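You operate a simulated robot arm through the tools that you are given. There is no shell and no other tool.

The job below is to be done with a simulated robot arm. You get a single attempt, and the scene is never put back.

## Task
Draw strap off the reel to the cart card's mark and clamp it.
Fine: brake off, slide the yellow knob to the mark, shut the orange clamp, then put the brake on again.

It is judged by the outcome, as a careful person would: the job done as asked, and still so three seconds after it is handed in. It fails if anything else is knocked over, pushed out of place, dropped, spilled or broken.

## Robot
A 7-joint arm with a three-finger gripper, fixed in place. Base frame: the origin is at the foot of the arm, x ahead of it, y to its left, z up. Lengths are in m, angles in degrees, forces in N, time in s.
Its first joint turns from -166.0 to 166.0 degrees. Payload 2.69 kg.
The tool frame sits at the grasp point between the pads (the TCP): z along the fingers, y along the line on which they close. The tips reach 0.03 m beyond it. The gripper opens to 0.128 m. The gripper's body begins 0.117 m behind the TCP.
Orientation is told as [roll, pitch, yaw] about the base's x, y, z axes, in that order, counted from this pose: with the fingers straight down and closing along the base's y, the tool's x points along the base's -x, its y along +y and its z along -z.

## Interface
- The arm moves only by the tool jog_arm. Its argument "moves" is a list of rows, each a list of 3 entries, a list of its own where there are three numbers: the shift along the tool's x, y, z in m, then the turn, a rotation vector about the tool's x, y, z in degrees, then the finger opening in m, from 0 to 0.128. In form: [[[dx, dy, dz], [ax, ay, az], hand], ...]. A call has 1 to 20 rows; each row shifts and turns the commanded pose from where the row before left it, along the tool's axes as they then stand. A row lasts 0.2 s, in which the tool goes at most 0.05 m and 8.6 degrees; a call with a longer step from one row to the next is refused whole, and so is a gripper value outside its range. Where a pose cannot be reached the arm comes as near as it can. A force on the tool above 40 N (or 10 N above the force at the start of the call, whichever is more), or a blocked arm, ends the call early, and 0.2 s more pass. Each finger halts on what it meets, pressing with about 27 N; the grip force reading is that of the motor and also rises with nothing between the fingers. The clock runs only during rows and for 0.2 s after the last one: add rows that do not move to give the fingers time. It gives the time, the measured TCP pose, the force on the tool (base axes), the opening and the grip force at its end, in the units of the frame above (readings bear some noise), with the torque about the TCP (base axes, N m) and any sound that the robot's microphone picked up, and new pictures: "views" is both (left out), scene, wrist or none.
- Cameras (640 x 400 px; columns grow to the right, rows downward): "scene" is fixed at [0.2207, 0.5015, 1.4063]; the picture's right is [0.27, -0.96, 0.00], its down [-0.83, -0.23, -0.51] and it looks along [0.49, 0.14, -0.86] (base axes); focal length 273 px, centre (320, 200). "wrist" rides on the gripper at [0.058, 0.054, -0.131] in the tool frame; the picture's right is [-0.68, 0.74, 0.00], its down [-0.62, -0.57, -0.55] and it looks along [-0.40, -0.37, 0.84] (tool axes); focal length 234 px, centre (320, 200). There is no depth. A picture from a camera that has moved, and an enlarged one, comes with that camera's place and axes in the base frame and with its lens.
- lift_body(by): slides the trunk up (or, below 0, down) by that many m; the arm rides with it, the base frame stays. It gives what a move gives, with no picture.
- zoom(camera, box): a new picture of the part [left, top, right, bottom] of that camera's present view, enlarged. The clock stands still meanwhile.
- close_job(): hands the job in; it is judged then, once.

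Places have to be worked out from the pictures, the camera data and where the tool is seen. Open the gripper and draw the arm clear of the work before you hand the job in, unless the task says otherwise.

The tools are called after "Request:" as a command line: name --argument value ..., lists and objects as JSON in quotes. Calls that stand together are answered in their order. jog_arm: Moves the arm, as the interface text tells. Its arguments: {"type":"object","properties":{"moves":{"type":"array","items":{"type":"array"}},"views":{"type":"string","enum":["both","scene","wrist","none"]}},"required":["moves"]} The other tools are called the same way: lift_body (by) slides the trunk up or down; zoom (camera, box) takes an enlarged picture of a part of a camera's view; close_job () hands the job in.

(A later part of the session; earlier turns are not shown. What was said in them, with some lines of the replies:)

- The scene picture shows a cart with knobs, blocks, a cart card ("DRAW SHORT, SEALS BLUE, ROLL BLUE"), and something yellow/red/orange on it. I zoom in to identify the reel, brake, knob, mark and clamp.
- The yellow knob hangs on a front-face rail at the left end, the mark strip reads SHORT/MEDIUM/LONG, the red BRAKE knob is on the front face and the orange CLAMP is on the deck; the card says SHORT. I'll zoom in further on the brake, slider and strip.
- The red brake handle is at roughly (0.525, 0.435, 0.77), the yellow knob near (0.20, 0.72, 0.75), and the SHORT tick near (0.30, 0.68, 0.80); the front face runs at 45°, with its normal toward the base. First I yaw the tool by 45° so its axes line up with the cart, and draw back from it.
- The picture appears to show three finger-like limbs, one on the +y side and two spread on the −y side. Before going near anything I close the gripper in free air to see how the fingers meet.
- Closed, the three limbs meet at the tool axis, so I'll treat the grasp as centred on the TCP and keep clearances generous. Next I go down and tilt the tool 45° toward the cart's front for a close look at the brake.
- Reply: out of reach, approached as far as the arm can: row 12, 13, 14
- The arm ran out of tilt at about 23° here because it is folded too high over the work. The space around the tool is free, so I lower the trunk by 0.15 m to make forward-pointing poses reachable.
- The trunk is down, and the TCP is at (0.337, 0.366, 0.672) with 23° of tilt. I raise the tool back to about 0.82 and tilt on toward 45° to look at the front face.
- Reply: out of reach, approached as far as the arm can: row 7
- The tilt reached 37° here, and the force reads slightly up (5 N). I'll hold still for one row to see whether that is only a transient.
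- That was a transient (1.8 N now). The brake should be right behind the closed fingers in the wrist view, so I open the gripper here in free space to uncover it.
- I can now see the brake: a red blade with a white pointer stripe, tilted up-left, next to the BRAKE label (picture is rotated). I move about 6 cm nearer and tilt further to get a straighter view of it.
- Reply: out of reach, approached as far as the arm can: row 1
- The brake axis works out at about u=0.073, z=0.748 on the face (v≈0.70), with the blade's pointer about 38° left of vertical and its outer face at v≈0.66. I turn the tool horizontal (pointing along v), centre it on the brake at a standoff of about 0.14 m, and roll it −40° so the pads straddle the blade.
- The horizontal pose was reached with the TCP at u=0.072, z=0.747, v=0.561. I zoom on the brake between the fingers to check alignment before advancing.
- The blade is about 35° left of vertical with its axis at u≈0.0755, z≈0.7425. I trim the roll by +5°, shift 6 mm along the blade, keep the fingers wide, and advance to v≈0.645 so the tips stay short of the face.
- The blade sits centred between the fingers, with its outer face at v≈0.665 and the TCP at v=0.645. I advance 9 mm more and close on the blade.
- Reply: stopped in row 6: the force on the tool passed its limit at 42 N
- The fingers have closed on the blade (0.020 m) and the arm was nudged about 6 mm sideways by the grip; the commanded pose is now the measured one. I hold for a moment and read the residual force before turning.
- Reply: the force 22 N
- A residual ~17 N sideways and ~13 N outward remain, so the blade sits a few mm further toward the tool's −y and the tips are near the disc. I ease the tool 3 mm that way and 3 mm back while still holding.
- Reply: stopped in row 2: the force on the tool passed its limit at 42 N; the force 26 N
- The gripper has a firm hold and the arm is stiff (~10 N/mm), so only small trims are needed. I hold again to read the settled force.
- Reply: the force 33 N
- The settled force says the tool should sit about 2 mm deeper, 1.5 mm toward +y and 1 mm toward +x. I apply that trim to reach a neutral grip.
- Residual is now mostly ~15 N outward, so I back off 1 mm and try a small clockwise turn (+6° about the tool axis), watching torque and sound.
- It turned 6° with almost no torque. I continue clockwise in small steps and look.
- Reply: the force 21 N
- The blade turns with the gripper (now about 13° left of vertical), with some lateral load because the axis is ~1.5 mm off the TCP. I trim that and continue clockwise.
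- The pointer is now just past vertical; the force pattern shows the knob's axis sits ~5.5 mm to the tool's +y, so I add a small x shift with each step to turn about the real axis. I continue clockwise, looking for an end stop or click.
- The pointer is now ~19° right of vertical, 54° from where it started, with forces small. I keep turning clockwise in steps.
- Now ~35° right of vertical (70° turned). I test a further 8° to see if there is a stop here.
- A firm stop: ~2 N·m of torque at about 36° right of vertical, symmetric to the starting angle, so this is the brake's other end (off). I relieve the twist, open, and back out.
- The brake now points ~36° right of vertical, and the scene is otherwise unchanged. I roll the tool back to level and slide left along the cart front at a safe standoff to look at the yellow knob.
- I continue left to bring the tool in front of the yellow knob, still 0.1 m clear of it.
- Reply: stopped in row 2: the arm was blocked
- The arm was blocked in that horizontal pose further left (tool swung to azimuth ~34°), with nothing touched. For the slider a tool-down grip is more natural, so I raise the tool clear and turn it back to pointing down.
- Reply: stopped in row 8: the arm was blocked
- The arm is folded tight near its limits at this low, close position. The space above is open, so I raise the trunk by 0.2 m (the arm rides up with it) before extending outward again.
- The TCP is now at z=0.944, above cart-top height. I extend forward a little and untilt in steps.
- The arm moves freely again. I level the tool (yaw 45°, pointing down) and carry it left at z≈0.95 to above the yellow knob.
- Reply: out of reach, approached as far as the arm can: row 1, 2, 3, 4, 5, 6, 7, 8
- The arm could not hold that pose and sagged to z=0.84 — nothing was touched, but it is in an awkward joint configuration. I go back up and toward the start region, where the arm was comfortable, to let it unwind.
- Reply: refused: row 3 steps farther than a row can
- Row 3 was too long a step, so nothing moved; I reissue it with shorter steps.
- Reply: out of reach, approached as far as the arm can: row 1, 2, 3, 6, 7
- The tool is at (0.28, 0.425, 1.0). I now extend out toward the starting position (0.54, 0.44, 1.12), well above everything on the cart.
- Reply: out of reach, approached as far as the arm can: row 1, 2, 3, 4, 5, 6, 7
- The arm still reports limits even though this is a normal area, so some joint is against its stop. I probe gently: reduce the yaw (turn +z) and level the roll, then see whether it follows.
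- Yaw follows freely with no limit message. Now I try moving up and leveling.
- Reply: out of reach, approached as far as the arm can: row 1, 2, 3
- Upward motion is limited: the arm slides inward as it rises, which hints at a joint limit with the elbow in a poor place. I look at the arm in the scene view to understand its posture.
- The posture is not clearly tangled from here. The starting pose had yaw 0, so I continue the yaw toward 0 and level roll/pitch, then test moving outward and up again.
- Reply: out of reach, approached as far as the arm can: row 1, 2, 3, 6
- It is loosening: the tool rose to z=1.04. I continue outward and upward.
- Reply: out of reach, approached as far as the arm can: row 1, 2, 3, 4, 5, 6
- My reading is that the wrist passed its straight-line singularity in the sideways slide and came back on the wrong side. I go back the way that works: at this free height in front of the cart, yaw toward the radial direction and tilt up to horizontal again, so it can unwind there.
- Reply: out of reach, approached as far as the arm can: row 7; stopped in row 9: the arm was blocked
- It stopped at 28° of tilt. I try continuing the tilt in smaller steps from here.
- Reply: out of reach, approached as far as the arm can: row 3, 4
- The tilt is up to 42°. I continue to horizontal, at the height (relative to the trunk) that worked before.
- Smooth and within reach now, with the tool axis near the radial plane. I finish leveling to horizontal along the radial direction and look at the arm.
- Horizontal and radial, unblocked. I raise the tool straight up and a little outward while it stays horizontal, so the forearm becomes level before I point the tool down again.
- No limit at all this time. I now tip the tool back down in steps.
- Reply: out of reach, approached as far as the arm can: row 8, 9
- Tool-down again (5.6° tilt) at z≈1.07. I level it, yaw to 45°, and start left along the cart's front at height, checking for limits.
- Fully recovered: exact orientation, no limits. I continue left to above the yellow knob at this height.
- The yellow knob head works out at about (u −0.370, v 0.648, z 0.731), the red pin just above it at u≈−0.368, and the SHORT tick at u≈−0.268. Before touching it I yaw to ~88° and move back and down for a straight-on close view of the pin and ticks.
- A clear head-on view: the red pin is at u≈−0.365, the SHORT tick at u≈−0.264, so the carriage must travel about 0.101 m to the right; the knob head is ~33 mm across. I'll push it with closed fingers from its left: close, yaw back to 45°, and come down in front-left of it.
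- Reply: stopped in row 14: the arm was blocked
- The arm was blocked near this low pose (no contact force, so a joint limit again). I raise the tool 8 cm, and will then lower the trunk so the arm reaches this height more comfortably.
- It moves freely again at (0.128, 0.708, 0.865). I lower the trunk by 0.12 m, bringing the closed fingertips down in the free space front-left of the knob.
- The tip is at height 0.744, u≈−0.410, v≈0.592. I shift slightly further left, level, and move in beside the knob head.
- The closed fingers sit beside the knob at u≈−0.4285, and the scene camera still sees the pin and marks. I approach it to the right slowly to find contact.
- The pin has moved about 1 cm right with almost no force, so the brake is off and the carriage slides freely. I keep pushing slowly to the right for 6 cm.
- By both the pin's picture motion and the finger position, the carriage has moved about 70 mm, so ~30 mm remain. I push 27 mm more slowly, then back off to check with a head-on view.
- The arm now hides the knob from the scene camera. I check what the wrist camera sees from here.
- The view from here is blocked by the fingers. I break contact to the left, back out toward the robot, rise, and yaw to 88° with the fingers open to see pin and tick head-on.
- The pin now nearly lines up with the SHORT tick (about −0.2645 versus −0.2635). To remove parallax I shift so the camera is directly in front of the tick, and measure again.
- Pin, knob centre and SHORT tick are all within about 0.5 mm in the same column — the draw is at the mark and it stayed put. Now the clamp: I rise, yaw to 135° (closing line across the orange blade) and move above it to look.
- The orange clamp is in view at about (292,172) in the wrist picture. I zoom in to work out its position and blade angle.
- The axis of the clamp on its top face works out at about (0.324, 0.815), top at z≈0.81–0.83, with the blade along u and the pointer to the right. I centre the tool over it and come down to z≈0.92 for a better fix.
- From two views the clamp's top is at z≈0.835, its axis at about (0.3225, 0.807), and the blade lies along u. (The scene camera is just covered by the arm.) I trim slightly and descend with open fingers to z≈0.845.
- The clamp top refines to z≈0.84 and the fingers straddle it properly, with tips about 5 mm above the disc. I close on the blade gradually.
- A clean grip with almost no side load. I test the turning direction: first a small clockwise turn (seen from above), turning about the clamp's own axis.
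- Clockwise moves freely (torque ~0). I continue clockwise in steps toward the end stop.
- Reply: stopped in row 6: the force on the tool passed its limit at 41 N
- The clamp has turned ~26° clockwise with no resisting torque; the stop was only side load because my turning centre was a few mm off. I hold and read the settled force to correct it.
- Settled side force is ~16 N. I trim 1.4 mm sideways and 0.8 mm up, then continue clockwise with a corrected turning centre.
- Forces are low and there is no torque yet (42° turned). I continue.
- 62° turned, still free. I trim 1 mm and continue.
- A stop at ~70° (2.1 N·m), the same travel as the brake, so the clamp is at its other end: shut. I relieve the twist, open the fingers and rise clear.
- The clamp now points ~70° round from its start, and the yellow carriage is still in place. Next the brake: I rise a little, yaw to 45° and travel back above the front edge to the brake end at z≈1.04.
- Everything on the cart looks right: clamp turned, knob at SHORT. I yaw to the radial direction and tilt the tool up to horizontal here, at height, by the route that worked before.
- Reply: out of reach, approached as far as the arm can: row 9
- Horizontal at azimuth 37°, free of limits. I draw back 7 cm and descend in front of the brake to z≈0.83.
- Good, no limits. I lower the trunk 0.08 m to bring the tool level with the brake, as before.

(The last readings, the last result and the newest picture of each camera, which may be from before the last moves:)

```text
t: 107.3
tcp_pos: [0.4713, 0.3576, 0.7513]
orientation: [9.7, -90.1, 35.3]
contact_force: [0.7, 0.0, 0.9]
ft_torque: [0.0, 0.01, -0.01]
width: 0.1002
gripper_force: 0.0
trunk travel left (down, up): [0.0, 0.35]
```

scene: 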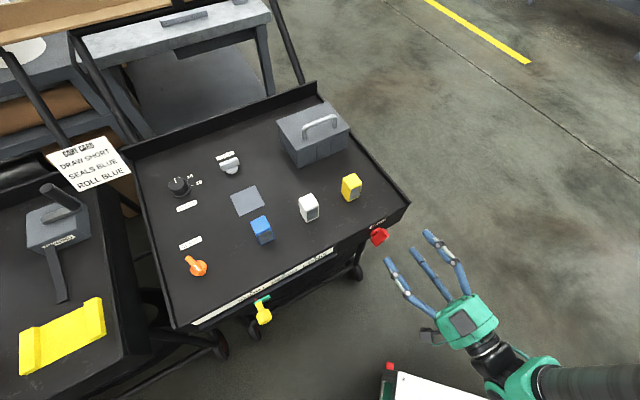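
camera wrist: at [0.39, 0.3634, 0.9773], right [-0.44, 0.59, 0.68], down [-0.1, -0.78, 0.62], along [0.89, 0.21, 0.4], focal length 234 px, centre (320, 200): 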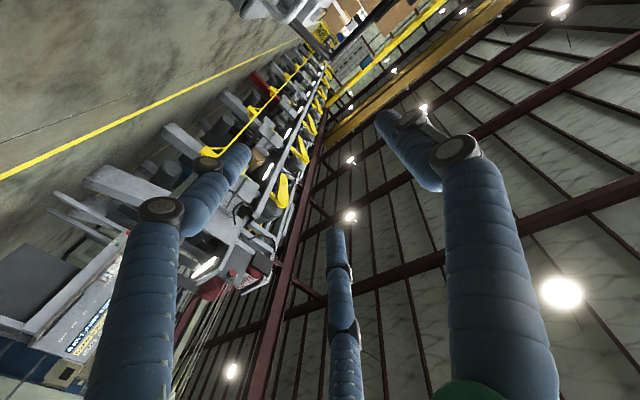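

The TCP is at u=0.080, v=0.586, z=0.751. I roll +36° to match the blade and centre on it (with the ~5 mm grip offset I learned), then check the view.

Request:
jog_arm --moves '[[[0, 0, 0], [0, 0, 7.2], 0.12], [[0, 0, 0], [0, 0, 7.2], 0.12], [[0, 0, 0], [0, 0, 7.2], 0.12], [[0, 0, 0], [0, 0, 7.2], 0.12], [[0, 0, 0], [0, 0, 7.2], 0.12], [[0.01, -0.005, 0], [0, 0, 0], 0.12], [[0, 0, 0], [0, 0, 0], 0.12]]' --views "wrist"

Request:
zoom --camera "wrist" --box '[240, 90, 400, 190]'

```text
t: 108.9
tcp_pos: [0.4699, 0.3596, 0.74]
orientation: [90.1, -54.1, -45.0]
contact_force: [-1.3, -0.6, 0.3]
ft_torque: [0.01, 0.02, -0.01]
width: 0.1198
gripper_force: 0.1
trunk travel left (down, up): [0.0, 0.35]
camera wrist: at [0.3221, 0.3212, 0.7241], right [-0.14, 0.14, 0.98], down [0.19, -0.97, 0.17], along [0.97, 0.21, 0.11], focal length 234 px, centre (320, 200)
```

wrist: 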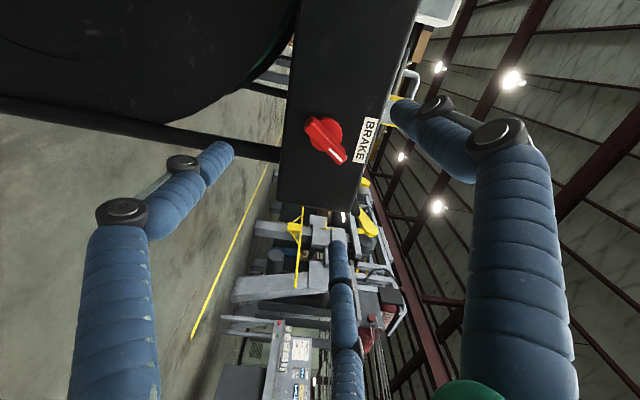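

```text
4.00 times, centred on (320, 140) of wrist
camera zoom: at [0.3221, 0.3212, 0.7241], right [-0.14, 0.14, 0.98], down [0.19, -0.97, 0.17], along [0.97, 0.21, 0.11], focal length 937 px, centre (320, 440)
```

zoom: 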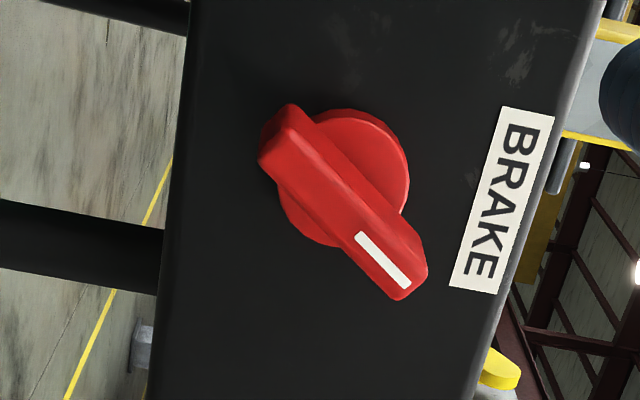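

The blade is aligned with the tool as planned. I advance to v≈0.655 and close gradually on it.

Request:
jog_arm --moves '[[[0, 0, 0.03], [0, 0, 0], 0.12], [[0, 0, 0.025], [0, 0, 0], 0.12], [[0, 0, 0.013], [0, 0, 0], 0.12], [[0, 0, 0], [0, 0, 0], 0.08], [[0, 0, 0], [0, 0, 0], 0.04], [[0, 0, 0], [0, 0, 0], 0.02], [[0, 0, 0], [0, 0, 0], 0.01], [[0, 0, 0], [0, 0, 0], 0.0], [[0, 0, 0], [0, 0, 0], 0.0]]' --views "wrist"

Request:
zoom --camera "wrist" --box '[220, 90, 420, 215]'

```text
t: 110.9
tcp_pos: [0.5177, 0.4079, 0.7416]
orientation: [90.0, -54.0, -44.9]
contact_force: [-13.3, 20.1, 10.3]
ft_torque: [-0.19, -0.36, 0.74]
width: 0.0204
gripper_force: 45.1
trunk travel left (down, up): [0.0, 0.35]
camera wrist: at [0.3698, 0.3703, 0.7243], right [-0.14, 0.14, 0.98], down [0.19, -0.97, 0.17], along [0.97, 0.21, 0.11], focal length 234 px, centre (320, 200)
```

wrist: 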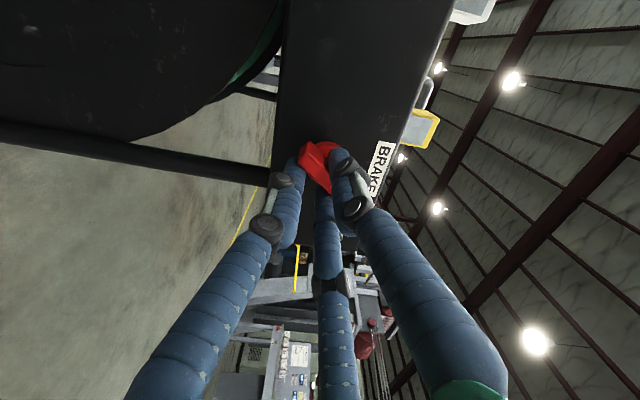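

```text
3.20 times, centred on (320, 152) of wrist
camera zoom: at [0.3698, 0.3703, 0.7243], right [-0.14, 0.14, 0.98], down [0.19, -0.97, 0.17], along [0.97, 0.21, 0.11], focal length 749 px, centre (320, 352)
```

zoom: 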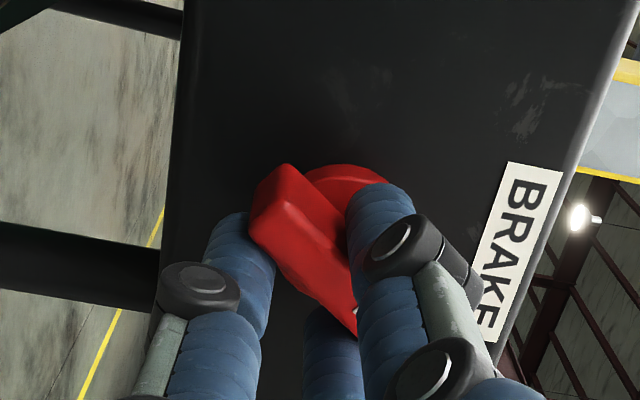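

Gripped (0.020 m) with ~25 N toward tool +y. I trim 2.2 mm that way and begin turning counter-clockwise back toward brake-on.

Request:
jog_arm --moves '[[[0, 0.0011, 0], [0, 0, 0], 0.0], [[0, 0.0011, 0], [0, 0, 0], 0.0], [[-0.0003, 0, 0], [0, 0, -4], 0.0], [[-0.0003, 0, 0], [0, 0, -4], 0.0], [[-0.0003, 0, 0], [0, 0, -4], 0.0], [[0, 0, 0], [0, 0, 0], 0.0]]' --views "none"

```text
t: 112.3
tcp_pos: [0.5171, 0.4073, 0.7408]
orientation: [89.8, -66.0, -44.8]
contact_force: [21.4, 13.1, -7.1]
ft_torque: [0.02, 0.03, -0.1]
width: 0.0205
gripper_force: 45.0
trunk travel left (down, up): [0.0, 0.35]
```

Turning freely; ~24 N is now along the tool axis, so I ease in 2 mm and keep turning counter-clockwise.

Request:
jog_arm --moves '[[[0, -0.0006, 0.002], [0, 0, 0], 0.0], [[-0.0003, 0, 0], [0, 0, -4], 0.0], [[-0.0003, 0, 0], [0, 0, -4], 0.0], [[-0.0003, 0, 0], [0, 0, -4], 0.0], [[-0.0003, 0, 0], [0, 0, -4], 0.0], [[0, 0, 0], [0, 0, 0], 0.0]]' --views "none"

```text
t: 113.7
tcp_pos: [0.5185, 0.4063, 0.7413]
orientation: [89.4, -81.9, -44.5]
contact_force: [-1.2, -25.5, 5.5]
ft_torque: [0.29, -0.22, -0.23]
width: 0.0203
gripper_force: 45.1
trunk travel left (down, up): [0.0, 0.35]
```

I trim the residuals (about 1.4 mm sideways, 1.5 mm back) and continue.

Request:
jog_arm --moves '[[[-0.0006, -0.0013, -0.0013], [0, 0, 0], 0.0], [[-0.0003, 0, 0], [0, 0, -4], 0.0], [[-0.0003, 0, 0], [0, 0, -4], 0.0], [[-0.0003, 0, 0], [0, 0, -4], 0.0], [[-0.0003, 0, 0], [0, 0, -4], 0.0], [[0, 0, 0], [0, 0, 0], 0.0]]' --views "none"

```text
t: 115.1
tcp_pos: [0.5194, 0.4067, 0.7447]
orientation: [-89.1, -82.0, 134.2]
contact_force: [4.9, -3.7, -13.2]
ft_torque: [-0.4, 0.33, -0.05]
width: 0.0203
gripper_force: 45.5
trunk travel left (down, up): [0.0, 0.35]
```

Just past vertical now. I trim and continue counter-clockwise toward the starting side.

Request:
jog_arm --moves '[[[0.0012, -0.0004, 0], [0, 0, 0], 0.0], [[-0.0002, 0, 0], [0, 0, -4], 0.0], [[-0.0002, 0, 0], [0, 0, -4], 0.0], [[-0.0002, 0, 0], [0, 0, -4], 0.0], [[-0.0002, 0, 0], [0, 0, -4], 0.0], [[-0.0002, 0, 0], [0, 0, -4], 0.0], [[0, 0, 0], [0, 0, 0], 0.0]]' --views "none"

```text
t: 116.7
tcp_pos: [0.5189, 0.4073, 0.7449]
orientation: [-90.1, -61.9, 135.2]
contact_force: [-6.7, -8.0, 11.8]
ft_torque: [0.36, -0.33, 0.3]
width: 0.0204
gripper_force: 45.4
trunk travel left (down, up): [0.0, 0.35]
```

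28° left of vertical, forces fine. I turn the last part until the stop is felt.

Request:
jog_arm --moves '[[[-0.0002, 0, 0], [0, 0, -4], 0.0], [[-0.0002, 0, 0], [0, 0, -4], 0.0], [[-0.0002, 0, 0], [0, 0, -4], 0.0], [[-0.0002, 0, 0], [0, 0, -3], 0.0], [[0, 0, 0], [0, 0, 0], 0.0]]' --views "wrist"

Request:
zoom --camera "wrist" --box '[220, 90, 420, 215]'

```text
t: 117.9
tcp_pos: [0.5196, 0.405, 0.7458]
orientation: [-90.1, -47.1, 135.0]
contact_force: [14.9, -26.9, 17.3]
ft_torque: [1.95, 1.31, -0.15]
width: 0.0224
gripper_force: 45.2
trunk travel left (down, up): [0.0, 0.35]
camera wrist: at [0.4276, 0.3127, 0.6661], right [-0.71, 0.71, -0.01], down [-0.39, -0.38, 0.84], along [0.59, 0.59, 0.55], focal length 234 px, centre (320, 200)
```

wrist: 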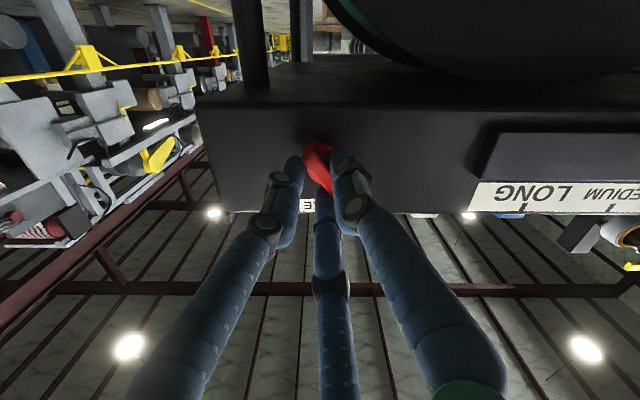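

```text
3.20 times, centred on (320, 152) of wrist
camera zoom: at [0.4276, 0.3127, 0.6661], right [-0.71, 0.71, -0.01], down [-0.39, -0.38, 0.84], along [0.59, 0.59, 0.55], focal length 749 px, centre (320, 352)
```

zoom: 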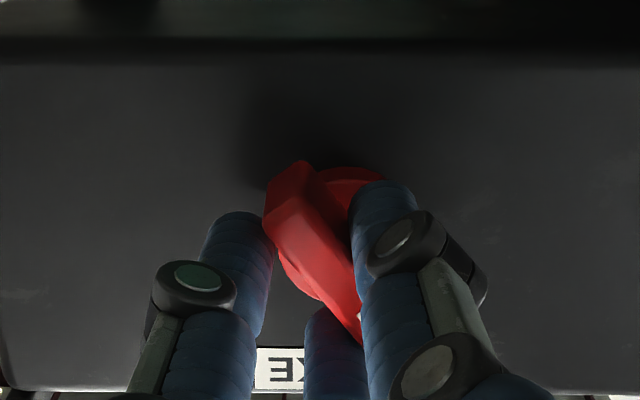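

The stop is felt (2.3 N·m) at the original angle, so the brake is back on. I relieve the twist, open wide and back straight out.

Request:
jog_arm --moves '[[[0.0002, 0, 0], [0, 0, 3], 0.0], [[0.0002, 0, 0], [0, 0, 3.5], 0.0], [[0, 0, 0], [0, 0, 0], 0.04], [[0, 0, 0], [0, 0, 0], 0.12], [[0, 0, 0], [0, 0, 0], 0.12], [[0, 0, 0], [0, 0, 0], 0.12], [[0, 0, -0.03], [0, 0, 0], 0.12], [[0, 0, -0.03], [0, 0, 0], 0.12], [[0, 0, -0.03], [0, 0, 0], 0.12], [[0, 0, 0], [0, 0, 0], 0.12]]'

Request:
zoom --camera "wrist" --box '[260, 90, 380, 180]'

Request:
zoom --camera "scene" --box '[170, 200, 410, 340]'

```text
t: 120.1
tcp_pos: [0.4549, 0.3429, 0.7445]
orientation: [-89.8, -53.5, 135.0]
contact_force: [-0.1, 0.0, -0.5]
ft_torque: [0.04, -0.02, -0.03]
width: 0.1203
gripper_force: 0.1
trunk travel left (down, up): [0.0, 0.35]
camera wrist: at [0.3568, 0.2559, 0.6655], right [-0.7, 0.7, 0.11], down [-0.32, -0.45, 0.83], along [0.63, 0.55, 0.55], focal length 234 px, centre (320, 200)
```

scene: 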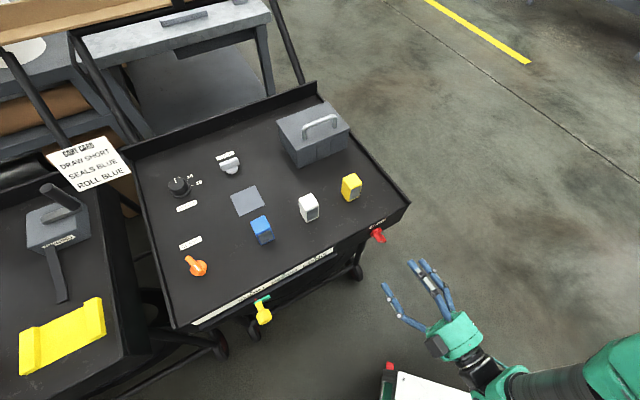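
wrist: 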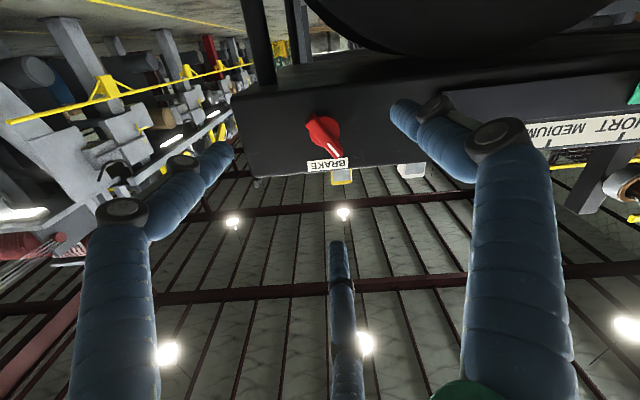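

```text
4.44 times, centred on (320, 135) of wrist
camera zoom: at [0.3568, 0.2559, 0.6655], right [-0.7, 0.7, 0.11], down [-0.32, -0.45, 0.83], along [0.63, 0.55, 0.55], focal length 1041 px, centre (320, 489)
```

zoom: 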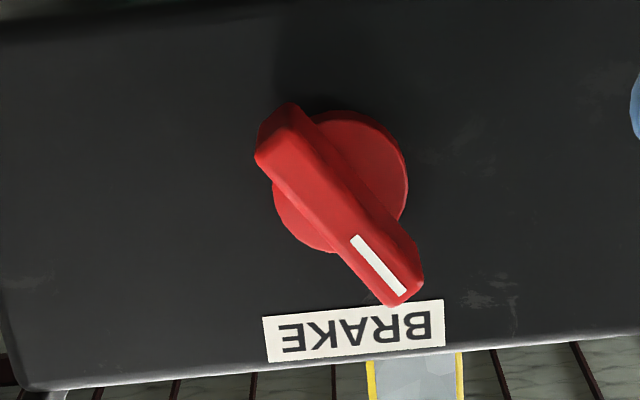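

```text
2.67 times, centred on (290, 270) of scene
camera zoom: at [0.2207, 0.5015, 1.4063], right [0.27, -0.96, 0.0], down [-0.83, -0.23, -0.51], along [0.49, 0.14, -0.86], focal length 728 px, centre (400, 13)
```

zoom: 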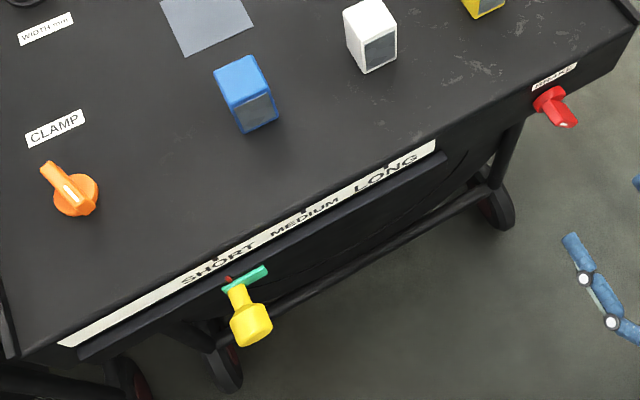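

The brake is back at its original on-angle, the clamp is turned, and the pin still sits under the SHORT tick at the same pixels as before. I draw the arm a bit further back and take a last close look at pin, clamp and brake.

Request:
jog_arm --moves '[[[0, 0, -0.025], [0, 0, 0], 0.12], [[0, 0, -0.025], [0, 0, 0], 0.12], [[0, 0, 0], [0, 0, 0], 0.12]]' --views "scene"

Request:
zoom --camera "scene" --box '[235, 275, 285, 320]'

Request:
zoom --camera "scene" --box '[170, 230, 230, 285]'

Request:
zoom --camera "scene" --box '[350, 205, 410, 255]'

```text
t: 120.9
tcp_pos: [0.4195, 0.3062, 0.7444]
orientation: [-89.9, -53.5, 135.0]
contact_force: [0.3, 0.3, 1.4]
ft_torque: [0.01, 0.0, 0.0]
width: 0.1199
gripper_force: 0.1
trunk travel left (down, up): [0.0, 0.35]
```

scene: 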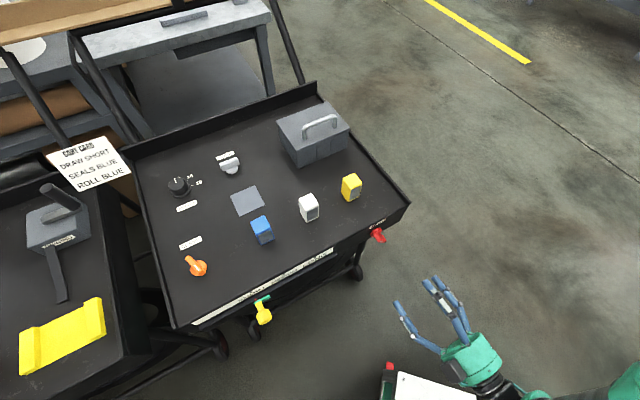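

```text
8.89 times, centred on (260, 298) of scene
camera zoom: at [0.2207, 0.5015, 1.4063], right [0.27, -0.96, 0.0], down [-0.83, -0.23, -0.51], along [0.49, 0.14, -0.86], focal length 2425 px, centre (853, -667)
```

zoom: 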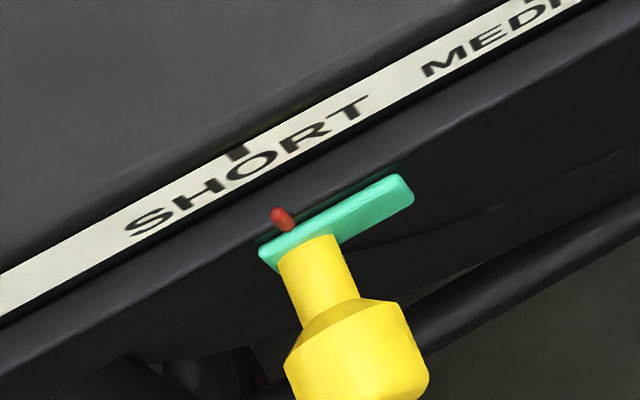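

```text
7.27 times, centred on (200, 258) of scene
camera zoom: at [0.2207, 0.5015, 1.4063], right [0.27, -0.96, 0.0], down [-0.83, -0.23, -0.51], along [0.49, 0.14, -0.86], focal length 1984 px, centre (1193, -218)
```

zoom: 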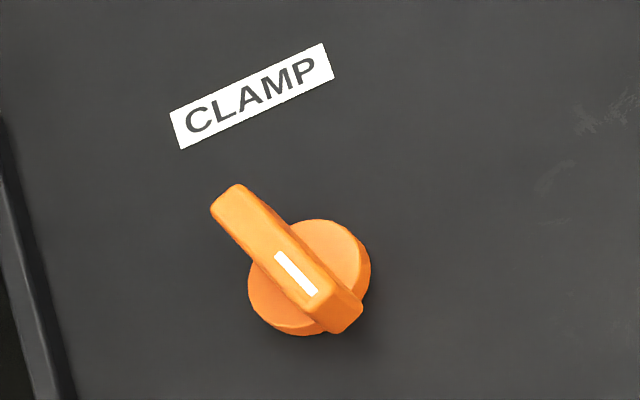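

```text
8.00 times, centred on (380, 230) of scene
camera zoom: at [0.2207, 0.5015, 1.4063], right [0.27, -0.96, 0.0], down [-0.83, -0.23, -0.51], along [0.49, 0.14, -0.86], focal length 2183 px, centre (-160, -40)
```

zoom: 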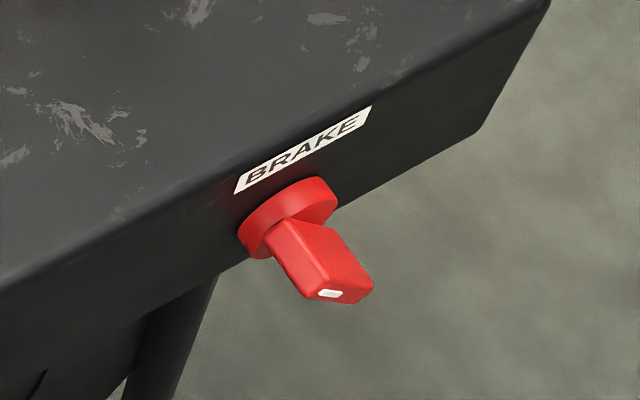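

The brake picture matches its original on-position, the clamp is turned to its end stop, and the pin is at the SHORT tick. The gripper is open and clear, nothing else has moved, so I hand the job in.

Request:
close_job

```text
The job is handed in.
```

The strap is drawn to the SHORT mark the cart card calls for, the clamp is shut, and the brake is back on. I've handed the job in.

- **Brake off:** I turned the red knob clockwise about 70° to its stop. The carriage then slid with almost no force.
- **Strap drawn:** I pushed the yellow knob about 0.10 m along. In a head-on view, the red pin is within about 0.5 mm of the SHORT tick. It hadn't moved in the last pictures, after the clamp and brake were set.
- **Clamp shut:** I turned the orange handle about 70° clockwise to a firm stop. The panel has no open or shut marking, so I'm taking that stop as shut; I didn't test its hold.
- **Brake on:** I turned the red knob back to its original stop. It looks the same as it did at the start, and I took that starting position as "on".

On the way to the yellow knob, the arm ran into its joint limits several times. The force readings showed no contact during those stops. In the last pictures nothing else on the cart had moved. The gripper is open and the arm is clear of the work.
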